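You operate a simulated robot arm through the tools that you are given. There is no shell and no other tool.

You are at the controls of a simulated robot arm. One attempt, no reset.

TASK
Add one scoop of rice to the mixing bowl and shut the bin.
Fine: use the yellow scoop, tip it all out and put it back.

The check looks at the end state, three seconds after you hand in, the way a careful person would. Anything else that was tipped, shoved, dropped, spilled or broken makes it a failure.

THE ROBOT
A 7-joint arm with a fingered hand, fixed in place. Base frame: the origin is at the foot of the arm, x ahead of it, y to its left, z up. Readings come in m, degrees, newtons and seconds.
Its first joint turns from -166.0 to 166.0 degrees. Payload 4 kg.
The tool frame sits at the grasp point between the pads (the TCP): z along the fingers, y along the line on which they close. The tips reach 0.03 m beyond it. The gripper opens to 0.104 m. The gripper's body begins 0.035 m behind the TCP. The gripper is a hand of 4 fingers: y runs from the thumb to the fingers, the wrist lies at [-0.015, -0.113, -0.19] in the tool frame, and closing takes about 1.5 s.
Orientation is that of the tool frame in the base frame, as a unit quaternion [w, x, y, z]. With the fingers straight down and the wrist toward the robot, the tool's x, y and z point along [0, 1, 0], [1, 0, 0] and [0, 0, -1] of the base frame.

THE INTERFACE
- The arm moves only by the tool arm_command. Its argument "series" is a list of rows, each a list of 3 entries, a list of its own where there are three numbers: the shift along the base's x, y, z in cm, then the turn, a rotation vector about the base's x, y, z in degrees, then the finger opening in cm, from 0 to 10.4. In form: [[[x, y, z], [ax, ay, az], claw], ...]. A call has 1 to 20 rows; each row is the pose to reach, as a shift and turn from the pose commanded when the call began. Rows are played at 5 a second. More than 0.05 m and 8.6 degrees between two rows, or a gripper value outside its range, and nothing of the call is played. Where a pose cannot be reached the arm comes as near as it can. A force on the tool above 90 N (or 10 N above the force at the start of the call, whichever is more), or a blocked arm, ends the call early, and 0.2 s more pass. Each finger travels about 0.153 m/s and halts on what it meets, pressing with about 29 N; the grip force reading is that of the motor and also rises with nothing between the fingers. The clock runs only during rows and for 0.2 s after the last one: add rows that repeat a pose to give the fingers time. It gives the time, the measured TCP pose, the force on the tool (base axes), the opening and the grip force at its end, in the units of the frame above (readings bear some noise), with the torque about the TCP (base axes, N m) and any sound that the robot's microphone picked up.
- Cameras (640 x 400 px; columns grow to the right, rows downward): "scene" is fixed at [0.4008, 0.6556, 1.4468]; the picture's right is [-0.99, -0.16, 0.00], its down [-0.08, 0.50, -0.86] and it looks along [0.14, -0.85, -0.50] (base axes); focal length 316 px, centre (320, 200). "wrist" rides on the gripper at [0.061, -0.092, -0.13] in the tool frame; the picture's right is [-0.81, 0.28, -0.52], its down [-0.53, -0.71, 0.46] and it looks along [-0.24, 0.64, 0.72] (tool axes); focal length 275 px, centre (320, 200). There is no depth. A picture from a camera that has moved, and an enlarged one, comes with that camera's place and axes in the base frame and with its lens. The place of the scene camera against the robot may be out by one fixed shift of up to 0.025 m in any direction.
- snapshot(camera): a new picture of that camera. No time passes.
- hand_shape(shape): the hand has 4 fingers and takes this shape, open, in about a second: jaw (thumb against the fingers, like two jaws); tri (thumb and two fingers); tip (a fingertip pinch); poke (one finger out to press); point (the index stretched); flat (the hand flat); cup (the hand cupped); fist (a fist). The gripper value then closes the fingers along that shape, each until it touches; the sizes above hold for jaw. It gives what a move gives, with no picture.
- inspect(camera, box): a new picture of the part [left, top, right, bottom] of that camera's present view, enlarged. No time passes.
- sign_off(): hands the job in; it is judged then, once.

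Places have to be worked out from the pictures, the camera data and where the tool is seen. Open the gripper and draw the arm clear of the work before you hand the job in, unless the task says otherwise.

The tools are called after "Emit:" as name(argument=value, ...) on one line, values as JSON. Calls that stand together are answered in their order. arm_command: Moves the arm, as the interface text tells. Its arguments: {"type":"object","properties":{"series":{"type":"array","items":{"type":"array"}}},"required":["series"]} The other tools are called the same way: hand_shape (shape) gives the hand a shape; snapshot (camera) takes a picture; inspect (camera, box) takes an enlarged picture of a part of a camera's view; sign_off () hands the job in.

At the start:

```text
clock: 0.0
position: [0.1824, -0.3795, 1.2491]
tool_rot: [0.0, 0.707, 0.707, 0.0]
force: [0.9, 0.0, 0.0]
moment: [0.01, -0.01, -0.01]
width: 0.1033
finger_force: 0.0
shape: jaw
```

scene: 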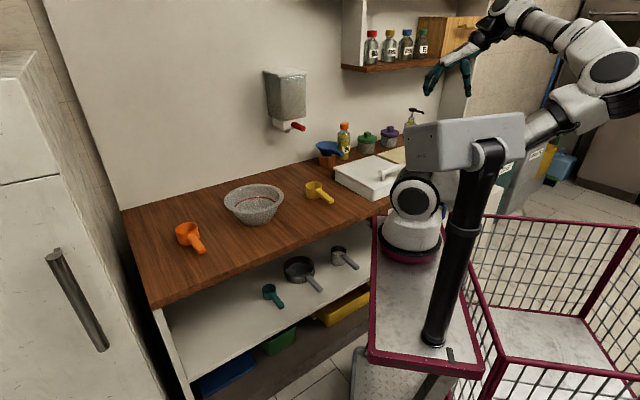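
wrist: 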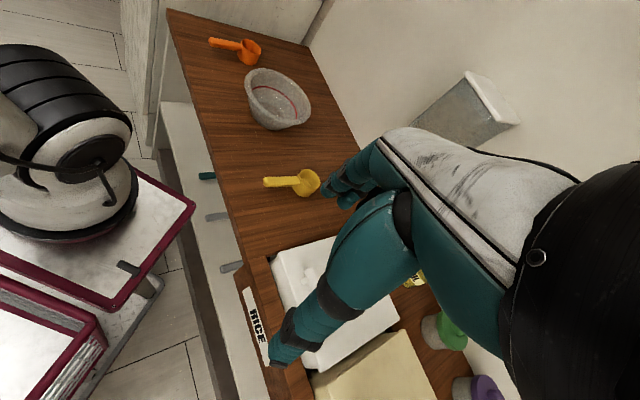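

I'll start with enlarged pictures of the work area to find the bin, bowl and scoops.

Emit:
inspect(camera="scene", box=[160, 120, 420, 282])

Emit:
inspect(camera="wrist", box=[160, 0, 480, 200])

Emit:
inspect(camera="wrist", box=[160, 200, 480, 400])

Emit:
inspect(camera="scene", box=[300, 100, 460, 200])

```text
2.46 times, centred on (290, 201) of scene
camera zoom: at [0.4008, 0.6556, 1.4468], right [-0.99, -0.16, 0.0], down [-0.08, 0.5, -0.86], along [0.14, -0.85, -0.5], focal length 777 px, centre (394, 198)
```

zoom: 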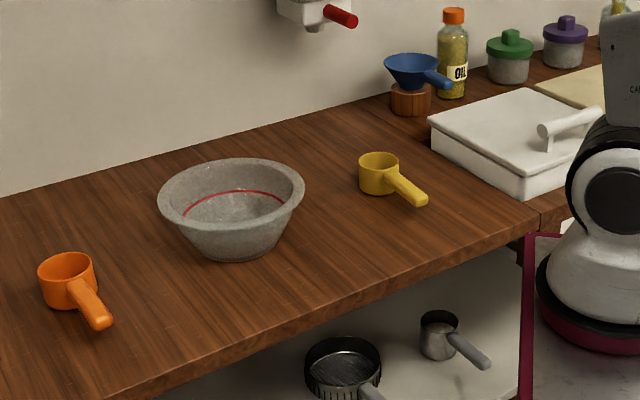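

```text
2.00 times, centred on (320, 100) of wrist
camera zoom: at [0.0915, -0.318, 1.3801], right [0.28, -0.81, 0.52], down [-0.71, -0.53, -0.46], along [0.64, -0.24, -0.72], focal length 551 px, centre (320, 400)
```

zoom: 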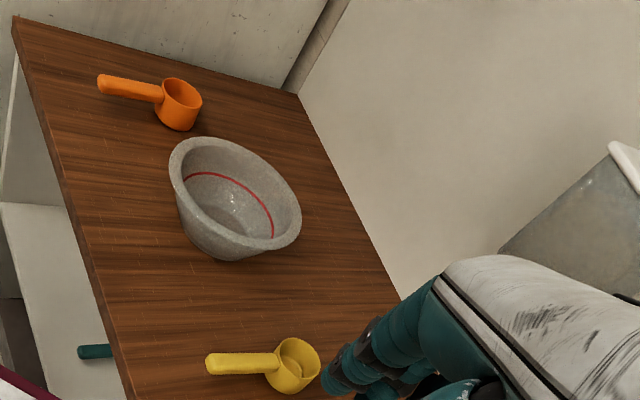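

```text
2.00 times, centred on (320, 300) of wrist
camera zoom: at [0.0915, -0.318, 1.3801], right [0.28, -0.81, 0.52], down [-0.71, -0.53, -0.46], along [0.64, -0.24, -0.72], focal length 551 px, centre (320, 0)
```

zoom: 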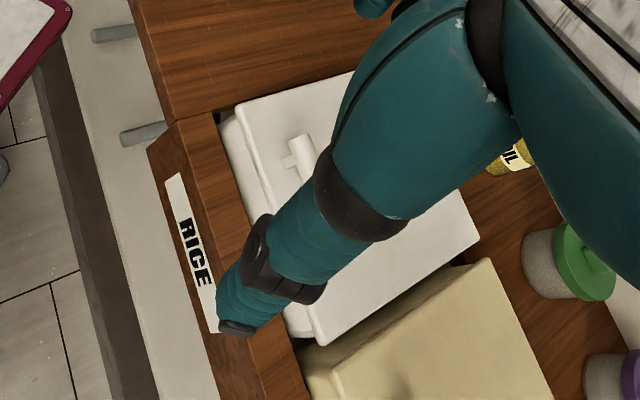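

```text
4.00 times, centred on (380, 150) of scene
camera zoom: at [0.4008, 0.6556, 1.4468], right [-0.99, -0.16, 0.0], down [-0.08, 0.5, -0.86], along [0.14, -0.85, -0.5], focal length 1262 px, centre (80, 400)
```

zoom: 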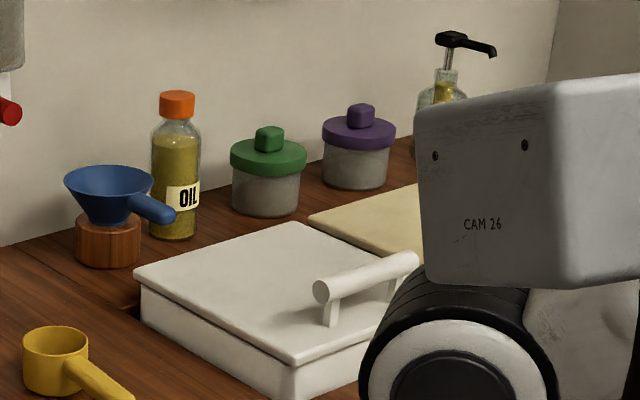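

The counter runs at about 42° to the base axes, with the white RICE bin lid near (0.36, -0.58) and the yellow scoop cup near (0.61, -0.45, 0.84). I'll check the arm base and pole area in the wrist view, and the bowl and bin in the scene view, before moving.

Emit:
inspect(camera="wrist", box=[0, 20, 240, 400])

Emit:
inspect(camera="scene", box=[370, 0, 640, 370])

Emit:
inspect(camera="scene", box=[210, 170, 350, 240])

```text
1.05 times, centred on (120, 210) of wrist (not enlarged: the box is as wide or as high as the picture)
camera zoom: at [0.0915, -0.318, 1.3801], right [0.28, -0.81, 0.52], down [-0.71, -0.53, -0.46], along [0.64, -0.24, -0.72], focal length 290 px, centre (530, 190)
```

zoom: 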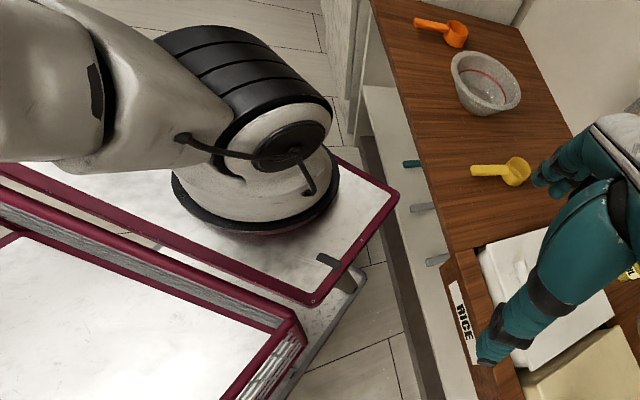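

```text
1.08 times, centred on (505, 185) of scene (not enlarged: the box is as wide or as high as the picture)
camera zoom: at [0.4008, 0.6556, 1.4468], right [-0.99, -0.16, 0.0], down [-0.08, 0.5, -0.86], along [0.14, -0.85, -0.5], focal length 341 px, centre (120, 216)
```

zoom: 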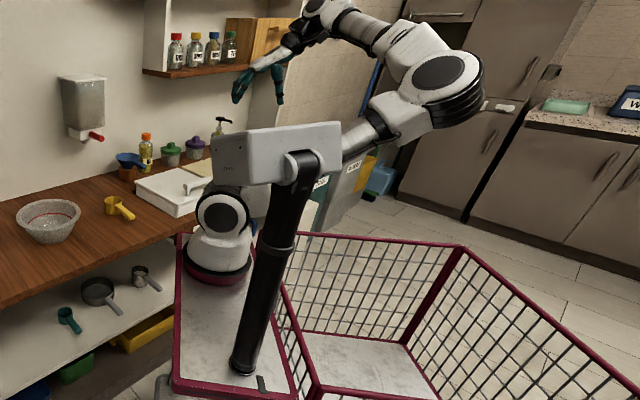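

```text
4.57 times, centred on (280, 205) of scene
camera zoom: at [0.4008, 0.6556, 1.4468], right [-0.99, -0.16, 0.0], down [-0.08, 0.5, -0.86], along [0.14, -0.85, -0.5], focal length 1443 px, centre (503, 177)
```

zoom: 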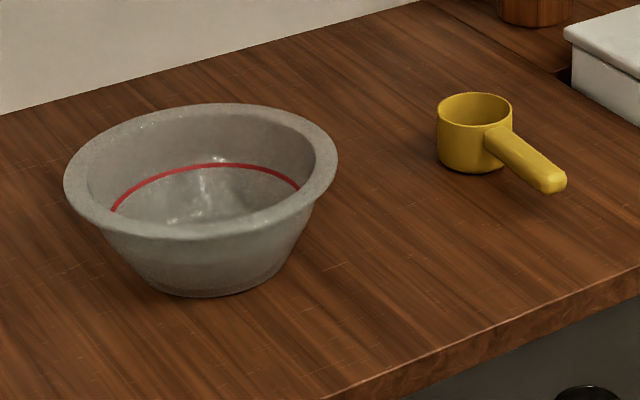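

Bowl rim centre works out near (0.79, -0.26, 0.88), with all targets on a counter turned about 42°. I'll yaw the hand about -47° so it faces the counter and shift it in front of the bin, staying high, for a closer look.

Emit:
arm_command(series=[[[2.5, -1, -1], [0, 0, -8], 10.4], [[5, -2, -2], [0, 0, -16], 10.4], [[7.5, -3, -3], [0, 0, -24], 10.4], [[10, -4, -4], [0, 0, -32], 10.4], [[12.5, -5, -5], [0, 0, -40], 10.4], [[15, -6, -5], [0, 0, -47], 10.4], [[15, -6, -5], [0, 0, -47], 10.4]])

Emit:
snapshot(camera="wrist")

Emit:
snapshot(camera="scene")

```text
clock: 1.6
position: [0.3332, -0.4383, 1.199]
tool_rot: [0.0, 0.931, 0.365, 0.0]
force: [0.0, -0.2, 0.2]
moment: [-0.01, 0.01, -0.03]
width: 0.1038
finger_force: 0.1
shape: jaw
```

```text
taken
camera wrist: at [0.3156, -0.3306, 1.3301], right [-0.41, -0.75, 0.52], down [-0.88, 0.16, -0.46], along [0.26, -0.64, -0.72], focal length 275 px, centre (320, 200)
```

wrist: 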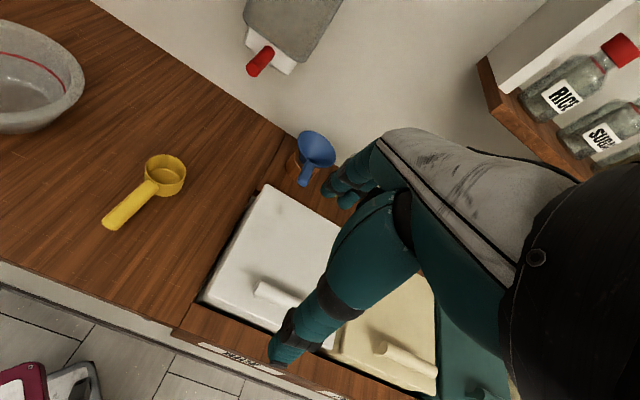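

```text
taken
```

scene: 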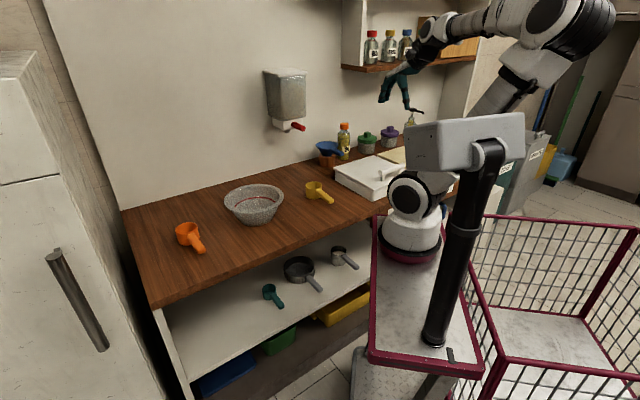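

The hand tracks well. There's a second, cream-lidded bin and more labels, so I'll enlarge the label area and the lid to confirm which one is RICE.

Emit:
inspect(camera="wrist", box=[160, 170, 480, 370])

Emit:
inspect(camera="wrist", box=[160, 300, 320, 400])

Emit:
inspect(camera="wrist", box=[480, 0, 640, 200])

Emit:
inspect(camera="scene", box=[320, 120, 440, 200])

```text
2.00 times, centred on (320, 270) of wrist
camera zoom: at [0.3156, -0.3306, 1.3301], right [-0.41, -0.75, 0.52], down [-0.88, 0.16, -0.46], along [0.26, -0.64, -0.72], focal length 551 px, centre (320, 60)
```

zoom: 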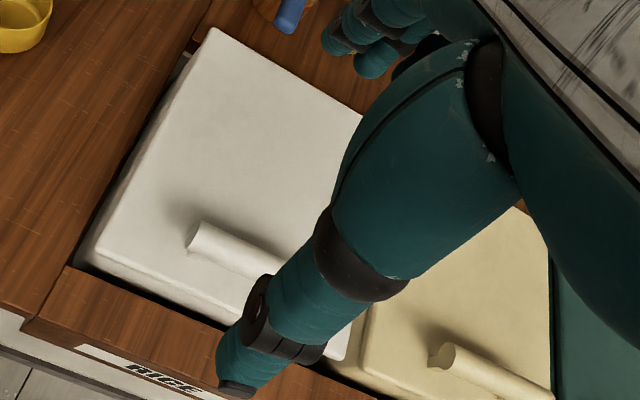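

```text
4.00 times, centred on (240, 350) of wrist
camera zoom: at [0.3156, -0.3306, 1.3301], right [-0.41, -0.75, 0.52], down [-0.88, 0.16, -0.46], along [0.26, -0.64, -0.72], focal length 1101 px, centre (640, -400)
```

zoom: 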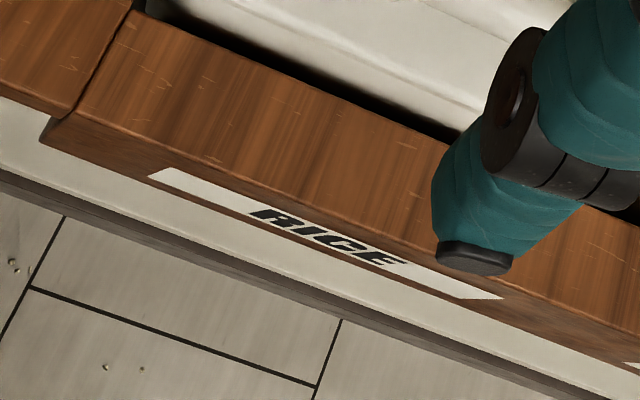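

```text
2.00 times, centred on (560, 100) of wrist
camera zoom: at [0.3156, -0.3306, 1.3301], right [-0.41, -0.75, 0.52], down [-0.88, 0.16, -0.46], along [0.26, -0.64, -0.72], focal length 551 px, centre (-160, 400)
```

zoom: 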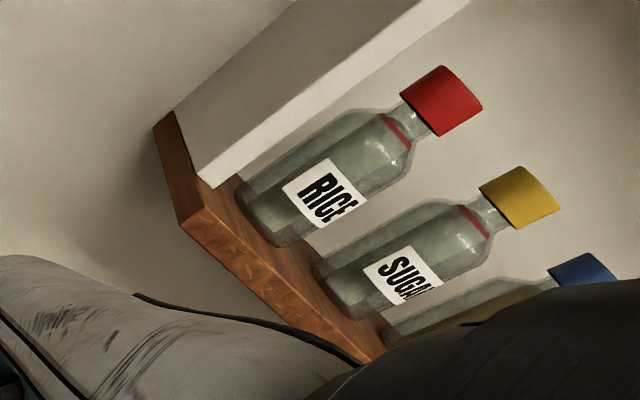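

```text
5.00 times, centred on (380, 160) of scene
camera zoom: at [0.4008, 0.6556, 1.4468], right [-0.99, -0.16, 0.0], down [-0.08, 0.5, -0.86], along [0.14, -0.85, -0.5], focal length 1578 px, centre (20, 400)
```

zoom: 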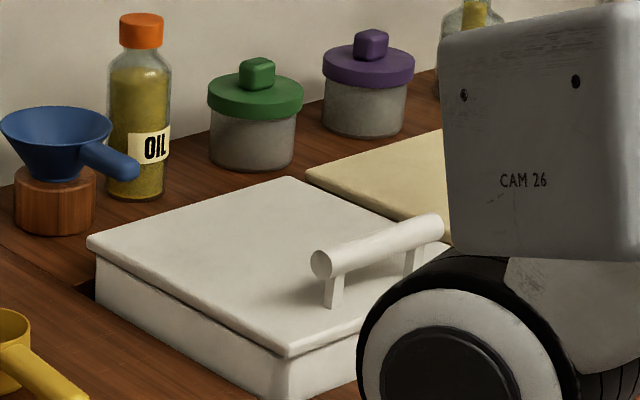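

RICE is the white-lidded bin, confirmed by its front label. I'll shift the hand to the right and lower so the thumb doesn't hide the lid handle.

Emit:
arm_command(series=[[[-3, -3, -2], [0, 0, 0], 10.4], [[-6, -6, -4], [0, 0, 0], 10.4], [[-9, -8, -7], [0, 0, 0], 10.4], [[-11, -10, -10], [0, 0, 0], 10.4], [[-11, -10, -10], [0, 0, 0], 10.4]])

Emit:
snapshot(camera="wrist")

Emit:
snapshot(camera="scene")

```text
clock: 2.8
position: [0.223, -0.5381, 1.0995]
tool_rot: [0.0, 0.93, 0.367, 0.0]
force: [-0.4, -0.8, -0.1]
moment: [0.02, 0.03, 0.01]
width: 0.1035
finger_force: 0.1
shape: jaw
```

```text
taken
camera wrist: at [0.2052, -0.4313, 1.2299], right [-0.4, -0.75, 0.52], down [-0.88, 0.16, -0.45], along [0.26, -0.64, -0.72], focal length 275 px, centre (320, 200)
```

wrist: 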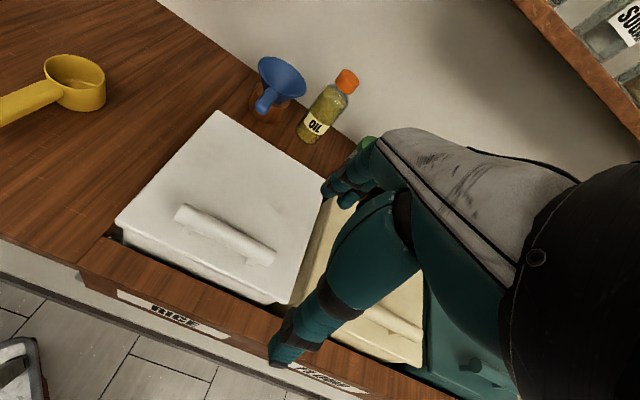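

```text
taken
```

scene: 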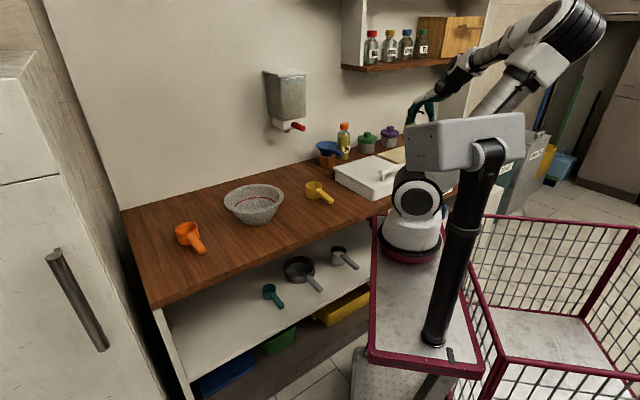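

Emit:
inspect(camera="wrist", box=[80, 90, 360, 350])

Emit:
inspect(camera="wrist", box=[100, 170, 300, 320])

```text
1.54 times, centred on (220, 220) of wrist
camera zoom: at [0.2052, -0.4313, 1.2299], right [-0.4, -0.75, 0.52], down [-0.88, 0.16, -0.45], along [0.26, -0.64, -0.72], focal length 424 px, centre (474, 169)
```

zoom: 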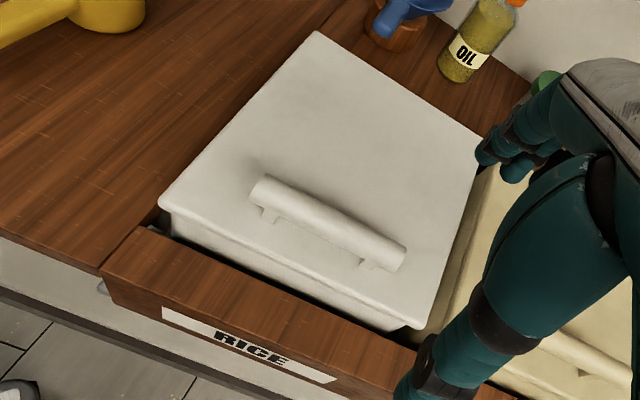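

```text
2.67 times, centred on (200, 245) of wrist
camera zoom: at [0.2052, -0.4313, 1.2299], right [-0.4, -0.75, 0.52], down [-0.88, 0.16, -0.45], along [0.26, -0.64, -0.72], focal length 734 px, centre (640, 80)
```

zoom: 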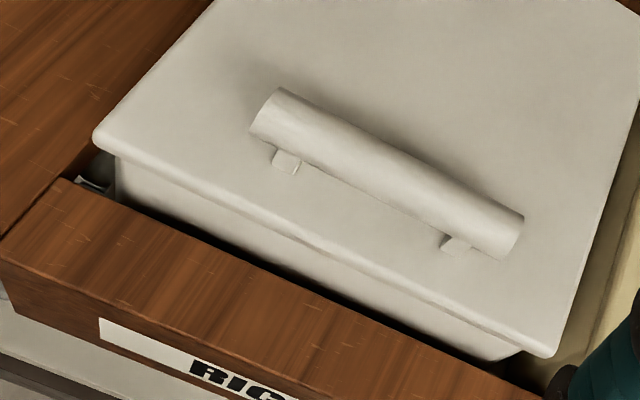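

From wrist views W1–W3 the counter runs at 45°. The lid is about 0.25 × 0.27 m, with its top near z 0.845, and the handle bar is centred near (0.31, -0.565, 0.885) with the hinge presumably at the back. I'll hover above the bar to check alignment.

Emit:
arm_command(series=[[[4, -1, -3], [0, 0, 1], 10.4], [[7, -2, -6], [0, 0, 2], 10.4], [[8.5, -2.4, -9], [0, 0, 2], 10.4], [[8.5, -2.4, -11], [0, 0, 2], 10.4], [[8.5, -2.4, -11], [0, 0, 2], 10.4]])

Emit:
snapshot(camera="wrist")

Emit:
inspect(camera="scene", box=[320, 60, 480, 200])

```text
refused: row 1 steps farther than a row can; nothing moved
```

```text
taken
camera wrist: at [0.2052, -0.4313, 1.2299], right [-0.4, -0.75, 0.52], down [-0.88, 0.16, -0.45], along [0.26, -0.64, -0.72], focal length 275 px, centre (320, 200)
```

wrist: 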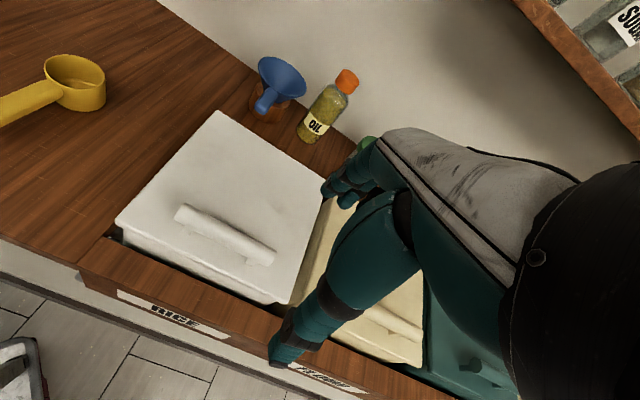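

```text
2.86 times, centred on (400, 130) of scene
camera zoom: at [0.4008, 0.6556, 1.4468], right [-0.99, -0.16, 0.0], down [-0.08, 0.5, -0.86], along [0.14, -0.85, -0.5], focal length 902 px, centre (91, 400)
```

zoom: 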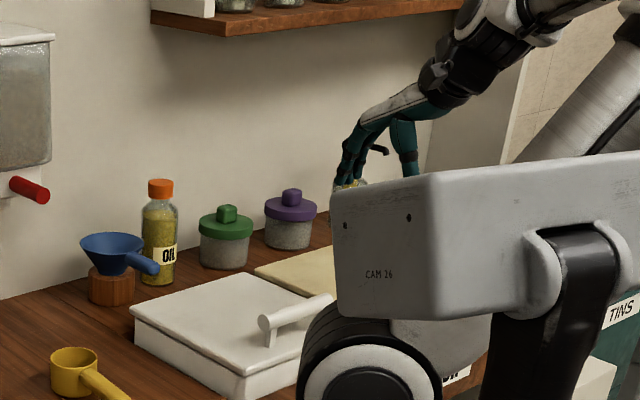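

The first row's combined step was a little over 5 cm, so nothing moved. I'll send the same move again in smaller steps.

Emit:
arm_command(series=[[[3, -0.8, -3], [0, 0, 1], 10.4], [[6, -1.6, -6], [0, 0, 2], 10.4], [[8.5, -2.4, -9], [0, 0, 2], 10.4], [[8.5, -2.4, -11], [0, 0, 2], 10.4], [[8.5, -2.4, -11], [0, 0, 2], 10.4]])

Emit:
snapshot(camera="wrist")

Emit:
inspect(camera="scene", box=[320, 60, 480, 200])

```text
clock: 4.0
position: [0.3068, -0.5624, 0.9899]
tool_rot: [0.0, 0.924, 0.383, -0.001]
force: [-0.4, 0.1, 0.0]
moment: [-0.05, 0.02, -0.01]
width: 0.1038
finger_force: 0.0
shape: jaw
```

```text
taken
camera wrist: at [0.287, -0.4553, 1.1206], right [-0.38, -0.77, 0.52], down [-0.88, 0.13, -0.46], along [0.28, -0.63, -0.72], focal length 275 px, centre (320, 200)
```

wrist: 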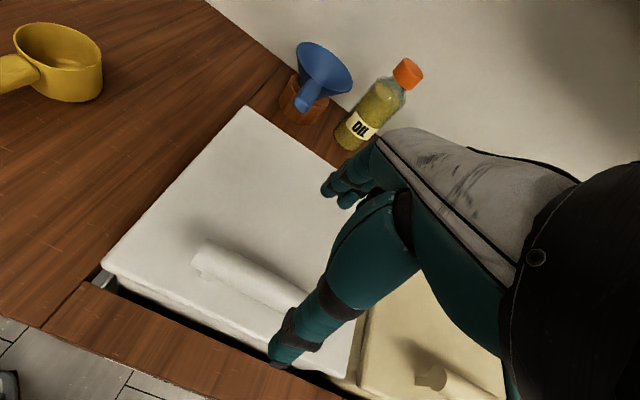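

```text
2.86 times, centred on (400, 130) of scene
camera zoom: at [0.4008, 0.6556, 1.4468], right [-0.99, -0.16, 0.0], down [-0.08, 0.5, -0.86], along [0.14, -0.85, -0.5], focal length 902 px, centre (91, 400)
```

zoom: 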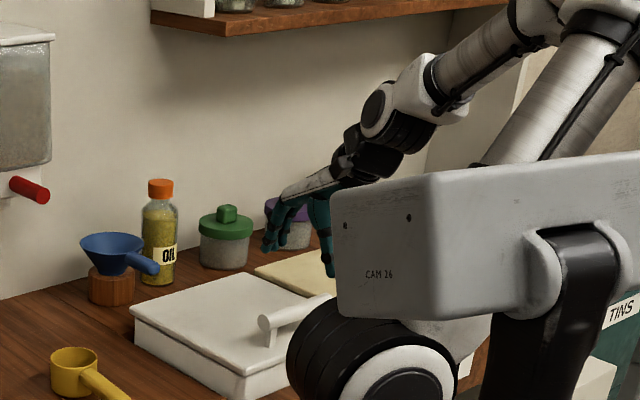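

The scene camera seems to render about 1 cm high, and combining the views puts the bar axis at about (0.303, -0.558, 0.89). I'll descend around the bar to TCP z 0.905 and check.

Emit:
arm_command(series=[[[-0.3, 0.4, -2], [0, 0, 0], 10.4], [[-0.3, 0.4, -4], [0, 0, 0], 10.4], [[-0.3, 0.4, -6], [0, 0, 0], 10.4], [[-0.3, 0.4, -7.5], [0, 0, 0], 10.4], [[-0.3, 0.4, -8.5], [0, 0, 0], 10.4], [[-0.3, 0.4, -8.5], [0, 0, 0], 10.4]])

Emit:
snapshot(camera="wrist")

Emit:
inspect(camera="scene", box=[320, 60, 480, 200])

```text
clock: 5.4
position: [0.3038, -0.5585, 0.9043]
tool_rot: [0.0, 0.924, 0.383, 0.0]
force: [0.1, 1.1, 0.2]
moment: [-0.03, 0.01, -0.02]
width: 0.1038
finger_force: 0.0
shape: jaw
```

```text
taken
camera wrist: at [0.2837, -0.4511, 1.0349], right [-0.38, -0.77, 0.52], down [-0.88, 0.13, -0.46], along [0.28, -0.63, -0.72], focal length 275 px, centre (320, 200)
```

wrist: 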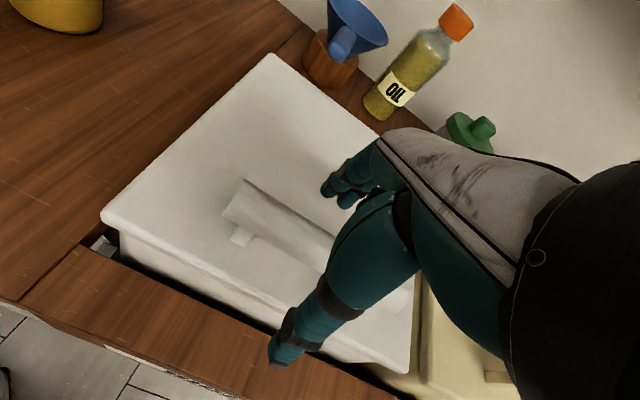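

```text
2.86 times, centred on (400, 130) of scene
camera zoom: at [0.4008, 0.6556, 1.4468], right [-0.99, -0.16, 0.0], down [-0.08, 0.5, -0.86], along [0.14, -0.85, -0.5], focal length 902 px, centre (91, 400)
```

zoom: 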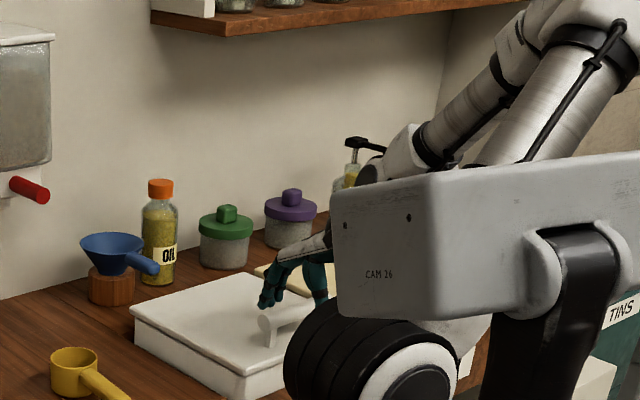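

Fingers look to straddle the bar. I'll zoom closer to verify before closing.

Emit:
inspect(camera="scene", box=[390, 130, 450, 190])

Emit:
inspect(camera="wrist", box=[200, 120, 440, 380])

```text
6.67 times, centred on (420, 160) of scene
camera zoom: at [0.4008, 0.6556, 1.4468], right [-0.99, -0.16, 0.0], down [-0.08, 0.5, -0.86], along [0.14, -0.85, -0.5], focal length 2104 px, centre (-347, 467)
```

zoom: 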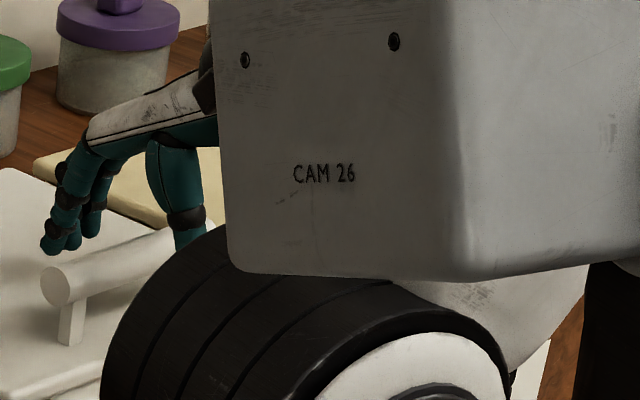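

```text
1.54 times, centred on (320, 250) of wrist
camera zoom: at [0.2837, -0.4511, 1.0349], right [-0.38, -0.77, 0.52], down [-0.88, 0.13, -0.46], along [0.28, -0.63, -0.72], focal length 424 px, centre (320, 123)
```

zoom: 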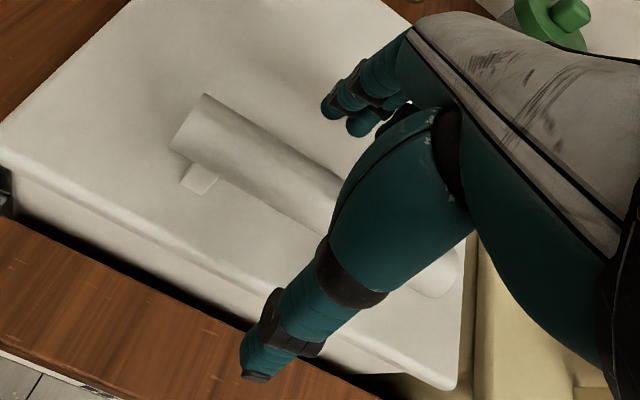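

All views agree the bar axis is near z 0.90 at v ≈ 0.605, between the fingers and thumb. I'll close on it.

Emit:
arm_command(series=[[[-0.2, 0.2, 0], [0, 0, 0], 8], [[-0.2, 0.2, 0], [0, 0, 0], 6], [[-0.2, 0.2, 0], [0, 0, 0], 4], [[-0.2, 0.2, 0], [0, 0, 0], 2], [[-0.2, 0.2, 0], [0, 0, 0], 1], [[-0.2, 0.2, 0], [0, 0, 0], 1], [[-0.2, 0.2, 0], [0, 0, 0], 1], [[-0.2, 0.2, 0], [0, 0, 0], 1]])

Emit:
inspect(camera="wrist", box=[160, 100, 480, 400])

Emit:
inspect(camera="scene", box=[390, 130, 450, 190])

```text
clock: 7.2
position: [0.303, -0.5571, 0.9043]
tool_rot: [0.0, 0.924, 0.383, 0.0]
force: [6.4, -6.2, 1.3]
moment: [-0.15, -0.11, 0.13]
width: 0.0111
finger_force: 0.1
shape: jaw
```

```text
1.33 times, centred on (320, 250) of wrist
camera zoom: at [0.2817, -0.4495, 1.0351], right [-0.38, -0.77, 0.52], down [-0.88, 0.13, -0.46], along [0.28, -0.63, -0.72], focal length 367 px, centre (320, 133)
```

zoom: 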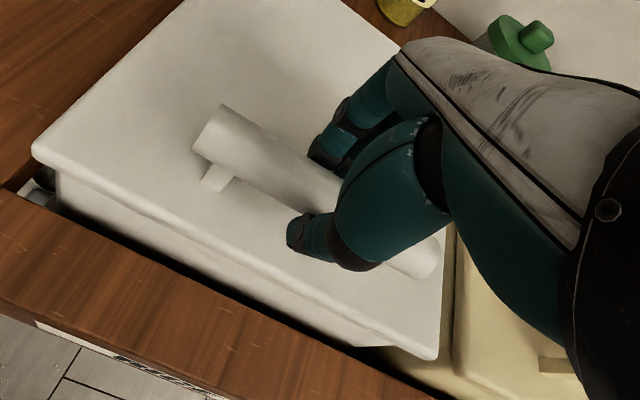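

```text
6.67 times, centred on (420, 160) of scene
camera zoom: at [0.4008, 0.6556, 1.4468], right [-0.99, -0.16, 0.0], down [-0.08, 0.5, -0.86], along [0.14, -0.85, -0.5], focal length 2104 px, centre (-347, 467)
```

zoom: 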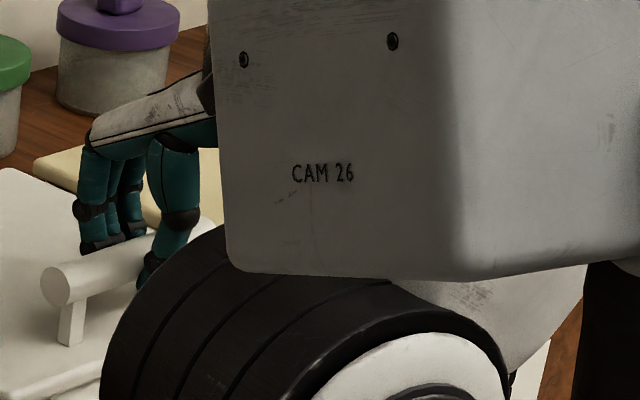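

The width reads 1.1 cm with a 9 N push along the closing axis, so fingers touch the bar but grip is light. I'll command fully closed and let it settle.

Emit:
arm_command(series=[[[0, 0, 0], [0, 0, 0], 0], [[0, 0, 0], [0, 0, 0], 0], [[0, 0, 0], [0, 0, 0], 0], [[0, 0, 0], [0, 0, 0], 0], [[0, 0, 0], [0, 0, 0], 0]])

Emit:
inspect(camera="wrist", box=[220, 140, 420, 340])

```text
clock: 8.4
position: [0.3029, -0.5572, 0.905]
tool_rot: [0.001, 0.924, 0.382, 0.0]
force: [0.5, -2.5, -1.1]
moment: [-0.05, -0.05, 0.09]
width: 0.0148
finger_force: 29.1
shape: jaw
```

```text
2.00 times, centred on (320, 240) of wrist
camera zoom: at [0.2814, -0.4493, 1.0351], right [-0.38, -0.77, 0.52], down [-0.88, 0.13, -0.46], along [0.28, -0.63, -0.72], focal length 551 px, centre (320, 120)
```

zoom: 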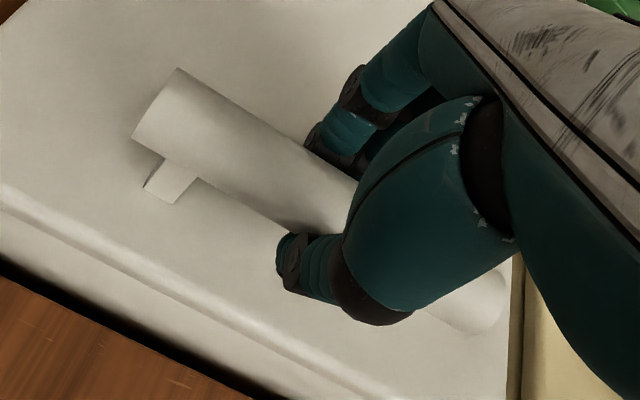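

Gripped at 29 N. I'll test-lift about 5° along the arc expected for a back hinge (near v 0.82, z 0.855) and watch the forces.

Emit:
arm_command(series=[[[0.07, -0.07, 0.45], [0.5, 0.5, 0], 0], [[0.14, -0.14, 0.9], [1, 1, 0], 0], [[0.23, -0.23, 1.4], [1.5, 1.5, 0], 0], [[0.33, -0.33, 1.85], [2, 2, 0], 0], [[0.33, -0.33, 1.85], [2, 2, 0], 0]])

Emit:
snapshot(camera="wrist")

Emit:
inspect(camera="scene", box=[320, 100, 480, 200])

```text
clock: 9.6
position: [0.3061, -0.559, 0.9225]
tool_rot: [-0.022, 0.924, 0.382, -0.01]
force: [4.0, -7.1, -3.8]
moment: [-0.09, -0.08, 0.07]
width: 0.015
finger_force: 28.9
shape: jaw
```

```text
taken
camera wrist: at [0.2896, -0.4572, 1.0578], right [-0.36, -0.79, 0.5], down [-0.9, 0.14, -0.42], along [0.26, -0.6, -0.76], focal length 275 px, centre (320, 200)
```

wrist: 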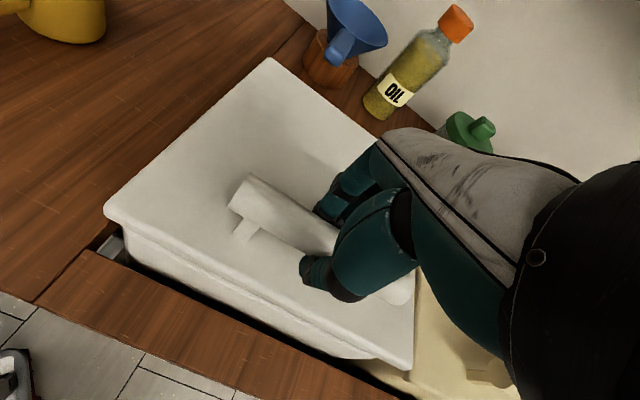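

```text
4.00 times, centred on (400, 150) of scene
camera zoom: at [0.4008, 0.6556, 1.4468], right [-0.99, -0.16, 0.0], down [-0.08, 0.5, -0.86], along [0.14, -0.85, -0.5], focal length 1262 px, centre (0, 400)
```

zoom: 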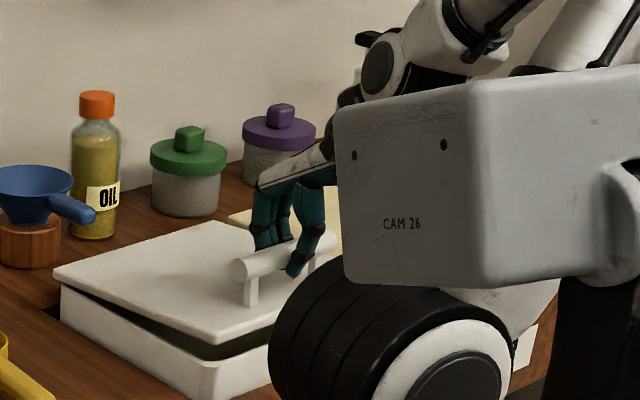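

The lid is hinged at the back and lifts easily. I'll continue along the arc to about 30°, turning the hand by roughly half the lid angle.

Emit:
arm_command(series=[[[0.45, -0.45, 1.8], [1.6, 1.6, 0], 0], [[1.0, -1.0, 3.53], [3.2, 3.2, 0], 0], [[1.67, -1.67, 5.2], [4.8, 4.8, 0], 0], [[2.43, -2.43, 6.77], [6.4, 6.4, 0], 0], [[3.29, -3.29, 8.25], [8, 8, 0], 0], [[3.29, -3.29, 8.25], [8, 8, 0], 0]])

Emit:
snapshot(camera="wrist")

Emit:
snapshot(camera="scene")

```text
clock: 11.0
position: [0.3401, -0.5913, 1.0052]
tool_rot: [-0.113, 0.917, 0.38, -0.047]
force: [5.1, -6.2, -9.6]
moment: [-0.01, -0.04, 0.09]
width: 0.0151
finger_force: 28.7
shape: jaw
```

```text
taken
camera wrist: at [0.343, -0.5107, 1.1543], right [-0.29, -0.85, 0.43], down [-0.94, 0.19, -0.27], along [0.14, -0.49, -0.86], focal length 275 px, centre (320, 200)
```

wrist: 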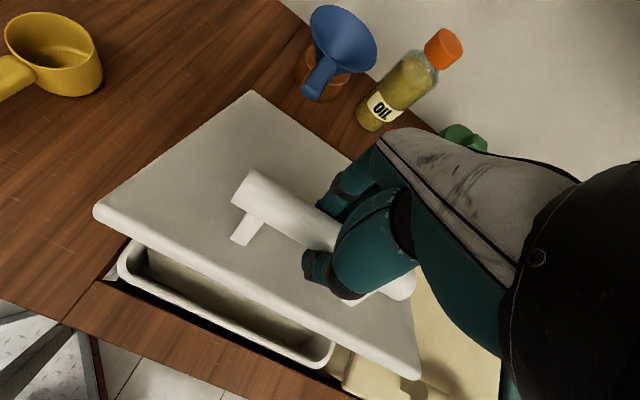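

```text
taken
```

scene: 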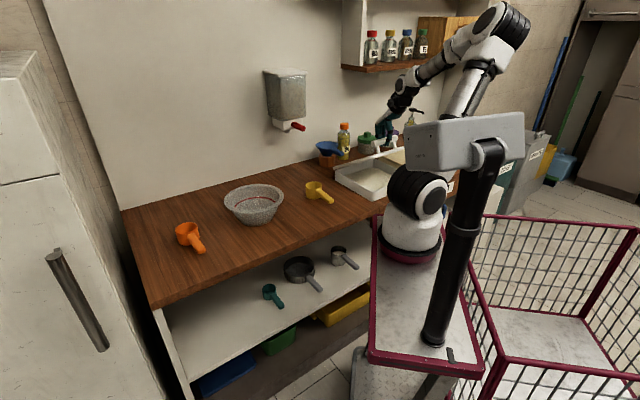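

Tracking is good and the open tub can be seen with rice inside. I'll continue the arc to about 60°.

Emit:
arm_command(series=[[[0.95, -0.95, 1.36], [1.6, 1.6, 0], 0], [[1.97, -1.97, 2.6], [3.2, 3.2, 0], 0], [[3.07, -3.07, 3.71], [4.8, 4.8, 0], 0], [[4.23, -4.23, 4.68], [6.4, 6.4, 0], 0], [[5.44, -5.44, 5.51], [8, 8, 0], 0], [[6.7, -6.7, 6.18], [9.5, 9.5, 0], 0], [[6.7, -6.7, 6.18], [9.5, 9.5, 0], 0]])

Emit:
snapshot(camera="wrist")

Emit:
snapshot(camera="scene")

Emit:
inspect(camera="scene", box=[320, 60, 480, 200])

```text
clock: 12.6
position: [0.4073, -0.6575, 1.0672]
tool_rot: [-0.222, 0.897, 0.372, -0.093]
force: [1.4, -6.4, -17.4]
moment: [0.11, 0.05, 0.03]
width: 0.0146
finger_force: 28.9
shape: jaw
```

```text
taken
camera wrist: at [0.4356, -0.6031, 1.2253], right [-0.23, -0.92, 0.33], down [-0.97, 0.22, -0.07], along [-0.01, -0.34, -0.94], focal length 275 px, centre (320, 200)
```

wrist: 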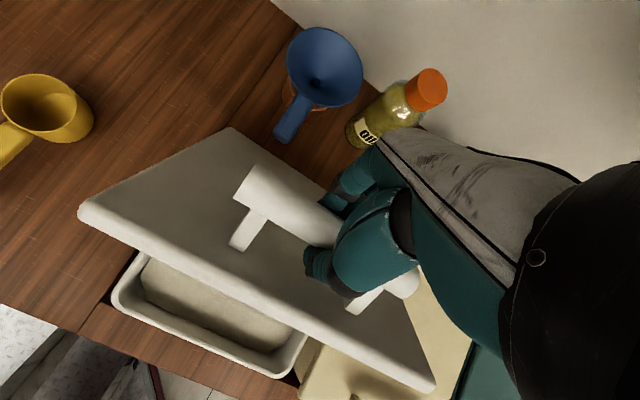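

```text
taken
```

scene: 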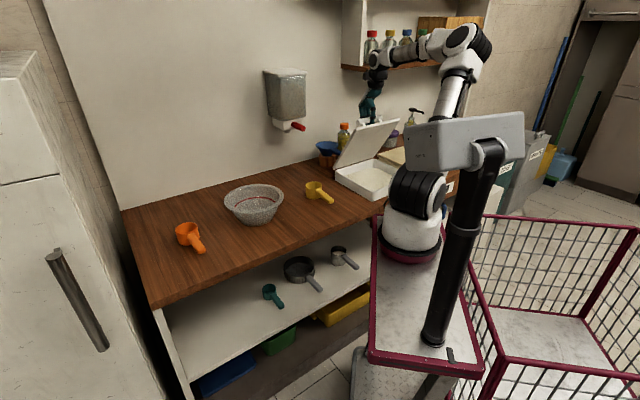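

```text
2.86 times, centred on (400, 130) of scene
camera zoom: at [0.4008, 0.6556, 1.4468], right [-0.99, -0.16, 0.0], down [-0.08, 0.5, -0.86], along [0.14, -0.85, -0.5], focal length 902 px, centre (91, 400)
```

zoom: 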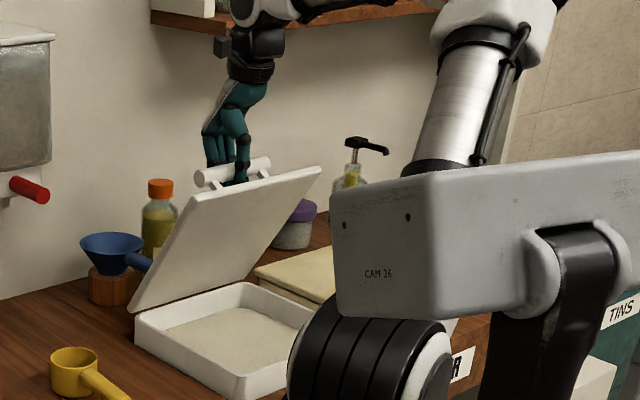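

The lid is at about 60° with rice visible in the tub. The downward pull is up to 17 N, so I'll flatten the arc slightly, hold the hand tilt to keep the wrist clear of the spice shelf, and go on to about 75°.

Emit:
arm_command(series=[[[0.65, -0.65, 0.2], [0, 0, 0], 0], [[1.3, -1.3, 0.4], [0, 0, 0], 0], [[1.95, -1.95, 0.55], [0, 0, 0], 0], [[2.63, -2.63, 0.66], [0, 0, 0], 0], [[3.3, -3.3, 0.72], [0, 0, 0], 0], [[3.97, -3.97, 0.75], [0, 0, 0], 0], [[3.97, -3.97, 0.75], [0, 0, 0], 0]])

Emit:
snapshot(camera="wrist")

Emit:
snapshot(camera="scene")

Emit:
inspect(camera="scene", box=[320, 20, 480, 180])

```text
clock: 14.2
position: [0.4454, -0.6994, 1.0755]
tool_rot: [-0.22, 0.897, 0.371, -0.092]
force: [-0.5, 0.2, -8.3]
moment: [0.11, 0.04, 0.01]
width: 0.0147
finger_force: 29.0
shape: jaw
```

```text
taken
camera wrist: at [0.475, -0.6425, 1.2331], right [-0.23, -0.91, 0.33], down [-0.97, 0.22, -0.07], along [-0.01, -0.34, -0.94], focal length 275 px, centre (320, 200)
```

wrist: 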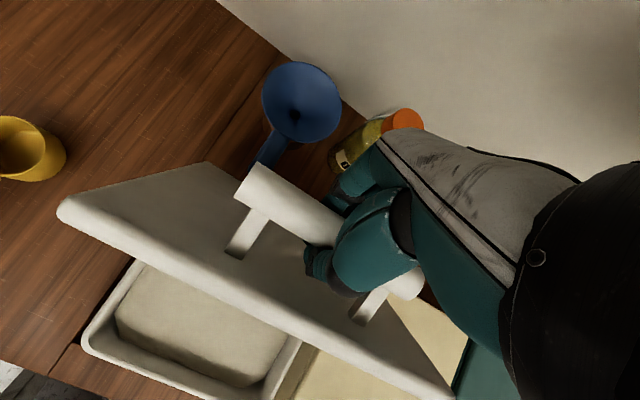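

```text
taken
```

scene: 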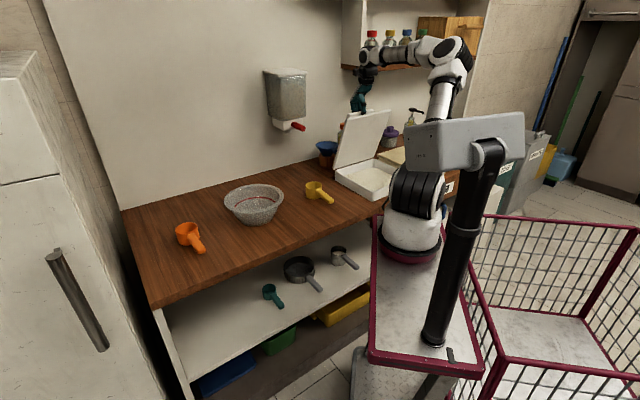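

```text
2.50 times, centred on (400, 100) of scene
camera zoom: at [0.4008, 0.6556, 1.4468], right [-0.99, -0.16, 0.0], down [-0.08, 0.5, -0.86], along [0.14, -0.85, -0.5], focal length 789 px, centre (120, 450)
```

zoom: 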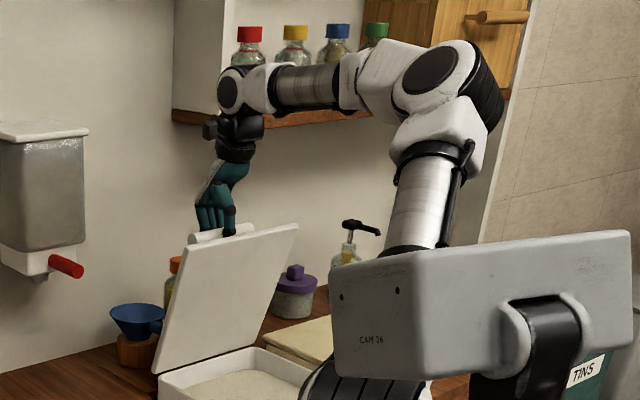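

Forces are light and the forearm runs straight back along -v, so the shelf end at u ≈ -0.30 stays clear. I'll continue slowly to about 90°.

Emit:
arm_command(series=[[[0.67, -0.67, 0.02], [0, 0, 0], 0], [[1.35, -1.35, 0.02], [0, 0, 0], 0], [[2.0, -2.0, -0.05], [0, 0, 0], 0], [[2.69, -2.69, -0.13], [0, 0, 0], 0], [[3.35, -3.35, -0.28], [0, 0, 0], 0], [[4.02, -4.02, -0.44], [0, 0, 0], 0], [[4.02, -4.02, -0.44], [0, 0, 0], 0]])

Emit:
snapshot(camera="wrist")

Emit:
inspect(camera="scene", box=[320, 20, 480, 180])

```text
clock: 15.8
position: [0.4847, -0.7376, 1.071]
tool_rot: [-0.222, 0.897, 0.372, -0.092]
force: [-17.4, 21.5, -6.6]
moment: [0.19, 0.21, -0.01]
width: 0.0141
finger_force: 28.8
shape: jaw
```

```text
taken
camera wrist: at [0.5135, -0.6816, 1.2286], right [-0.23, -0.92, 0.33], down [-0.97, 0.22, -0.07], along [-0.01, -0.34, -0.94], focal length 275 px, centre (320, 200)
```

wrist: 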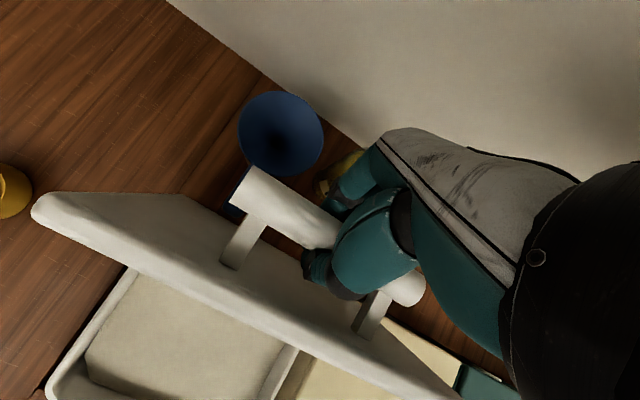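

```text
2.50 times, centred on (400, 100) of scene
camera zoom: at [0.4008, 0.6556, 1.4468], right [-0.99, -0.16, 0.0], down [-0.08, 0.5, -0.86], along [0.14, -0.85, -0.5], focal length 789 px, centre (120, 450)
```

zoom: 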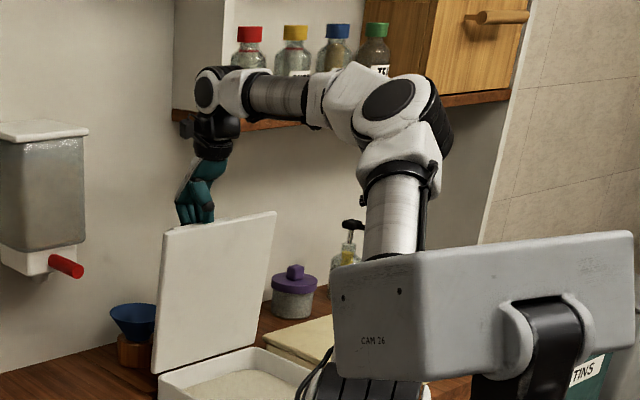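

The lid looks vertical, with about 27 N pushing back, which may be a hinge stop. I'll hold still briefly to see whether the force persists.

Emit:
arm_command(series=[[[0, 0, 0], [0, 0, 0], 0], [[0, 0, 0], [0, 0, 0], 0], [[0, 0, 0], [0, 0, 0], 0]])

Emit:
inspect(camera="wrist", box=[180, 130, 460, 350])

Emit:
inspect(camera="scene", box=[350, 80, 450, 190])

```text
clock: 16.6
position: [0.4842, -0.7385, 1.0704]
tool_rot: [-0.22, 0.897, 0.372, -0.092]
force: [-17.8, 22.6, -9.7]
moment: [0.14, 0.16, 0.0]
width: 0.0142
finger_force: 29.0
shape: jaw
```

```text
1.82 times, centred on (320, 240) of wrist
camera zoom: at [0.5138, -0.6819, 1.2287], right [-0.23, -0.91, 0.33], down [-0.97, 0.22, -0.07], along [-0.01, -0.34, -0.94], focal length 500 px, centre (320, 127)
```

zoom: 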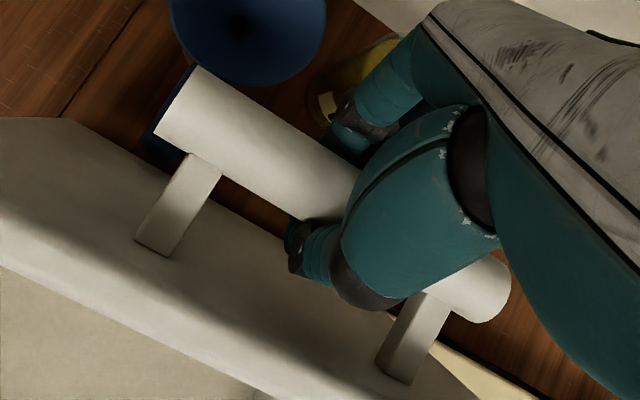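

```text
3.64 times, centred on (400, 135) of scene
camera zoom: at [0.4008, 0.6556, 1.4468], right [-0.99, -0.16, 0.0], down [-0.08, 0.5, -0.86], along [0.14, -0.85, -0.5], focal length 1148 px, centre (29, 436)
```

zoom: 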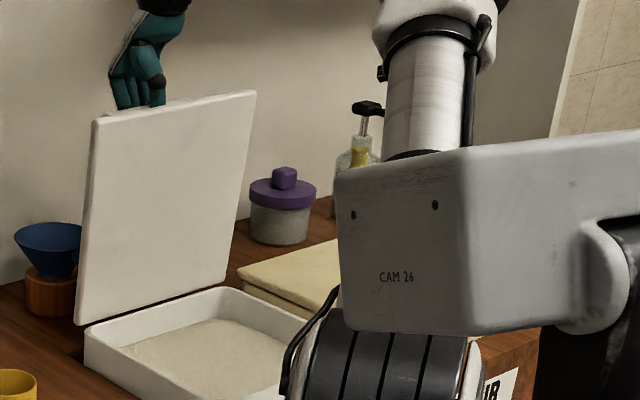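

The thumb isn't touching the lid, so the pushback probably comes from the hinge stop. The funnel handle is close to the lid, so I'll re-take the same scene crop as before to confirm the funnel hasn't moved.

Emit:
inspect(camera="scene", box=[320, 120, 440, 200])

Emit:
inspect(camera="wrist", box=[200, 60, 360, 220])

```text
5.00 times, centred on (380, 160) of scene
camera zoom: at [0.4008, 0.6556, 1.4468], right [-0.99, -0.16, 0.0], down [-0.08, 0.5, -0.86], along [0.14, -0.85, -0.5], focal length 1578 px, centre (20, 400)
```

zoom: 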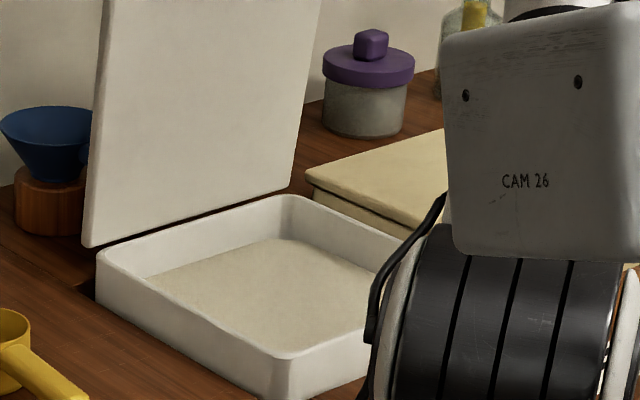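

```text
2.50 times, centred on (280, 140) of wrist
camera zoom: at [0.5138, -0.6819, 1.2287], right [-0.23, -0.91, 0.33], down [-0.97, 0.22, -0.07], along [-0.01, -0.34, -0.94], focal length 688 px, centre (420, 350)
```

zoom: 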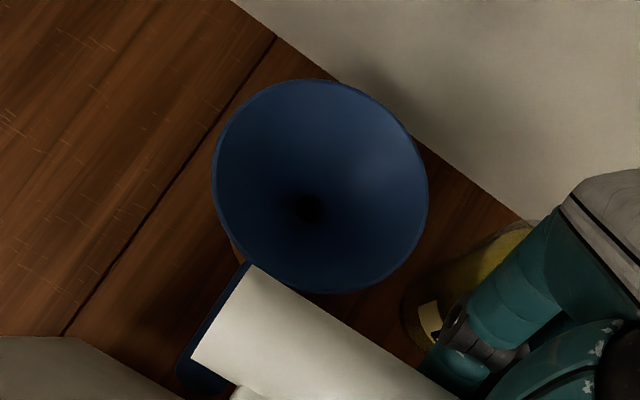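

The funnel and block are unmoved. I'll open the fingers a little; the thumb stays between lid and bar, so it will catch the bar if the lid wants to fall shut.

Emit:
arm_command(series=[[[0, 0, 0], [0, 0, 0], 1.5], [[0, 0, 0], [0, 0, 0], 2.5], [[0, 0, 0], [0, 0, 0], 3.5], [[0, 0, 0], [0, 0, 0], 4.5], [[0, 0, 0], [0, 0, 0], 4.5], [[0, 0, 0], [0, 0, 0], 4.5]])

Emit:
inspect(camera="wrist", box=[180, 130, 460, 350])

Emit:
inspect(camera="scene", box=[320, 20, 480, 180])

```text
clock: 18.0
position: [0.4858, -0.739, 1.0706]
tool_rot: [-0.221, 0.897, 0.372, -0.091]
force: [0.9, -0.9, 0.0]
moment: [0.0, 0.02, -0.01]
width: 0.0439
finger_force: 0.0
shape: jaw
```

```text
1.82 times, centred on (320, 240) of wrist
camera zoom: at [0.5147, -0.6824, 1.2284], right [-0.23, -0.91, 0.33], down [-0.97, 0.22, -0.07], along [-0.01, -0.34, -0.94], focal length 500 px, centre (320, 127)
```

zoom: 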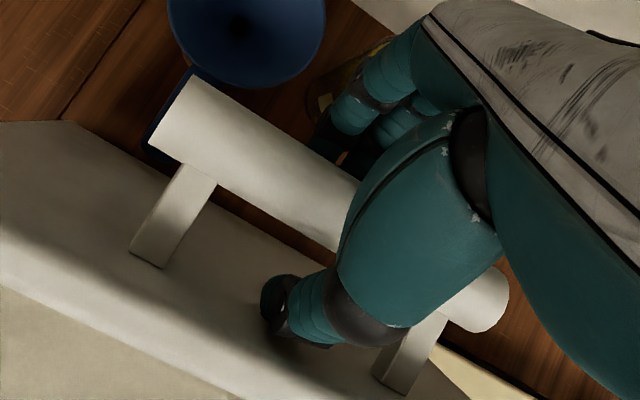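

```text
2.50 times, centred on (400, 100) of scene
camera zoom: at [0.4008, 0.6556, 1.4468], right [-0.99, -0.16, 0.0], down [-0.08, 0.5, -0.86], along [0.14, -0.85, -0.5], focal length 789 px, centre (120, 450)
```

zoom: 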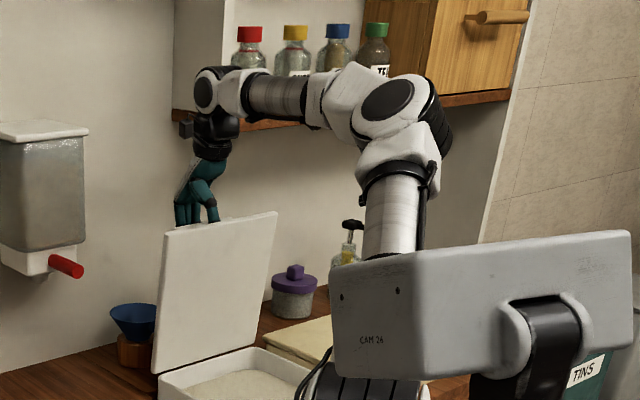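

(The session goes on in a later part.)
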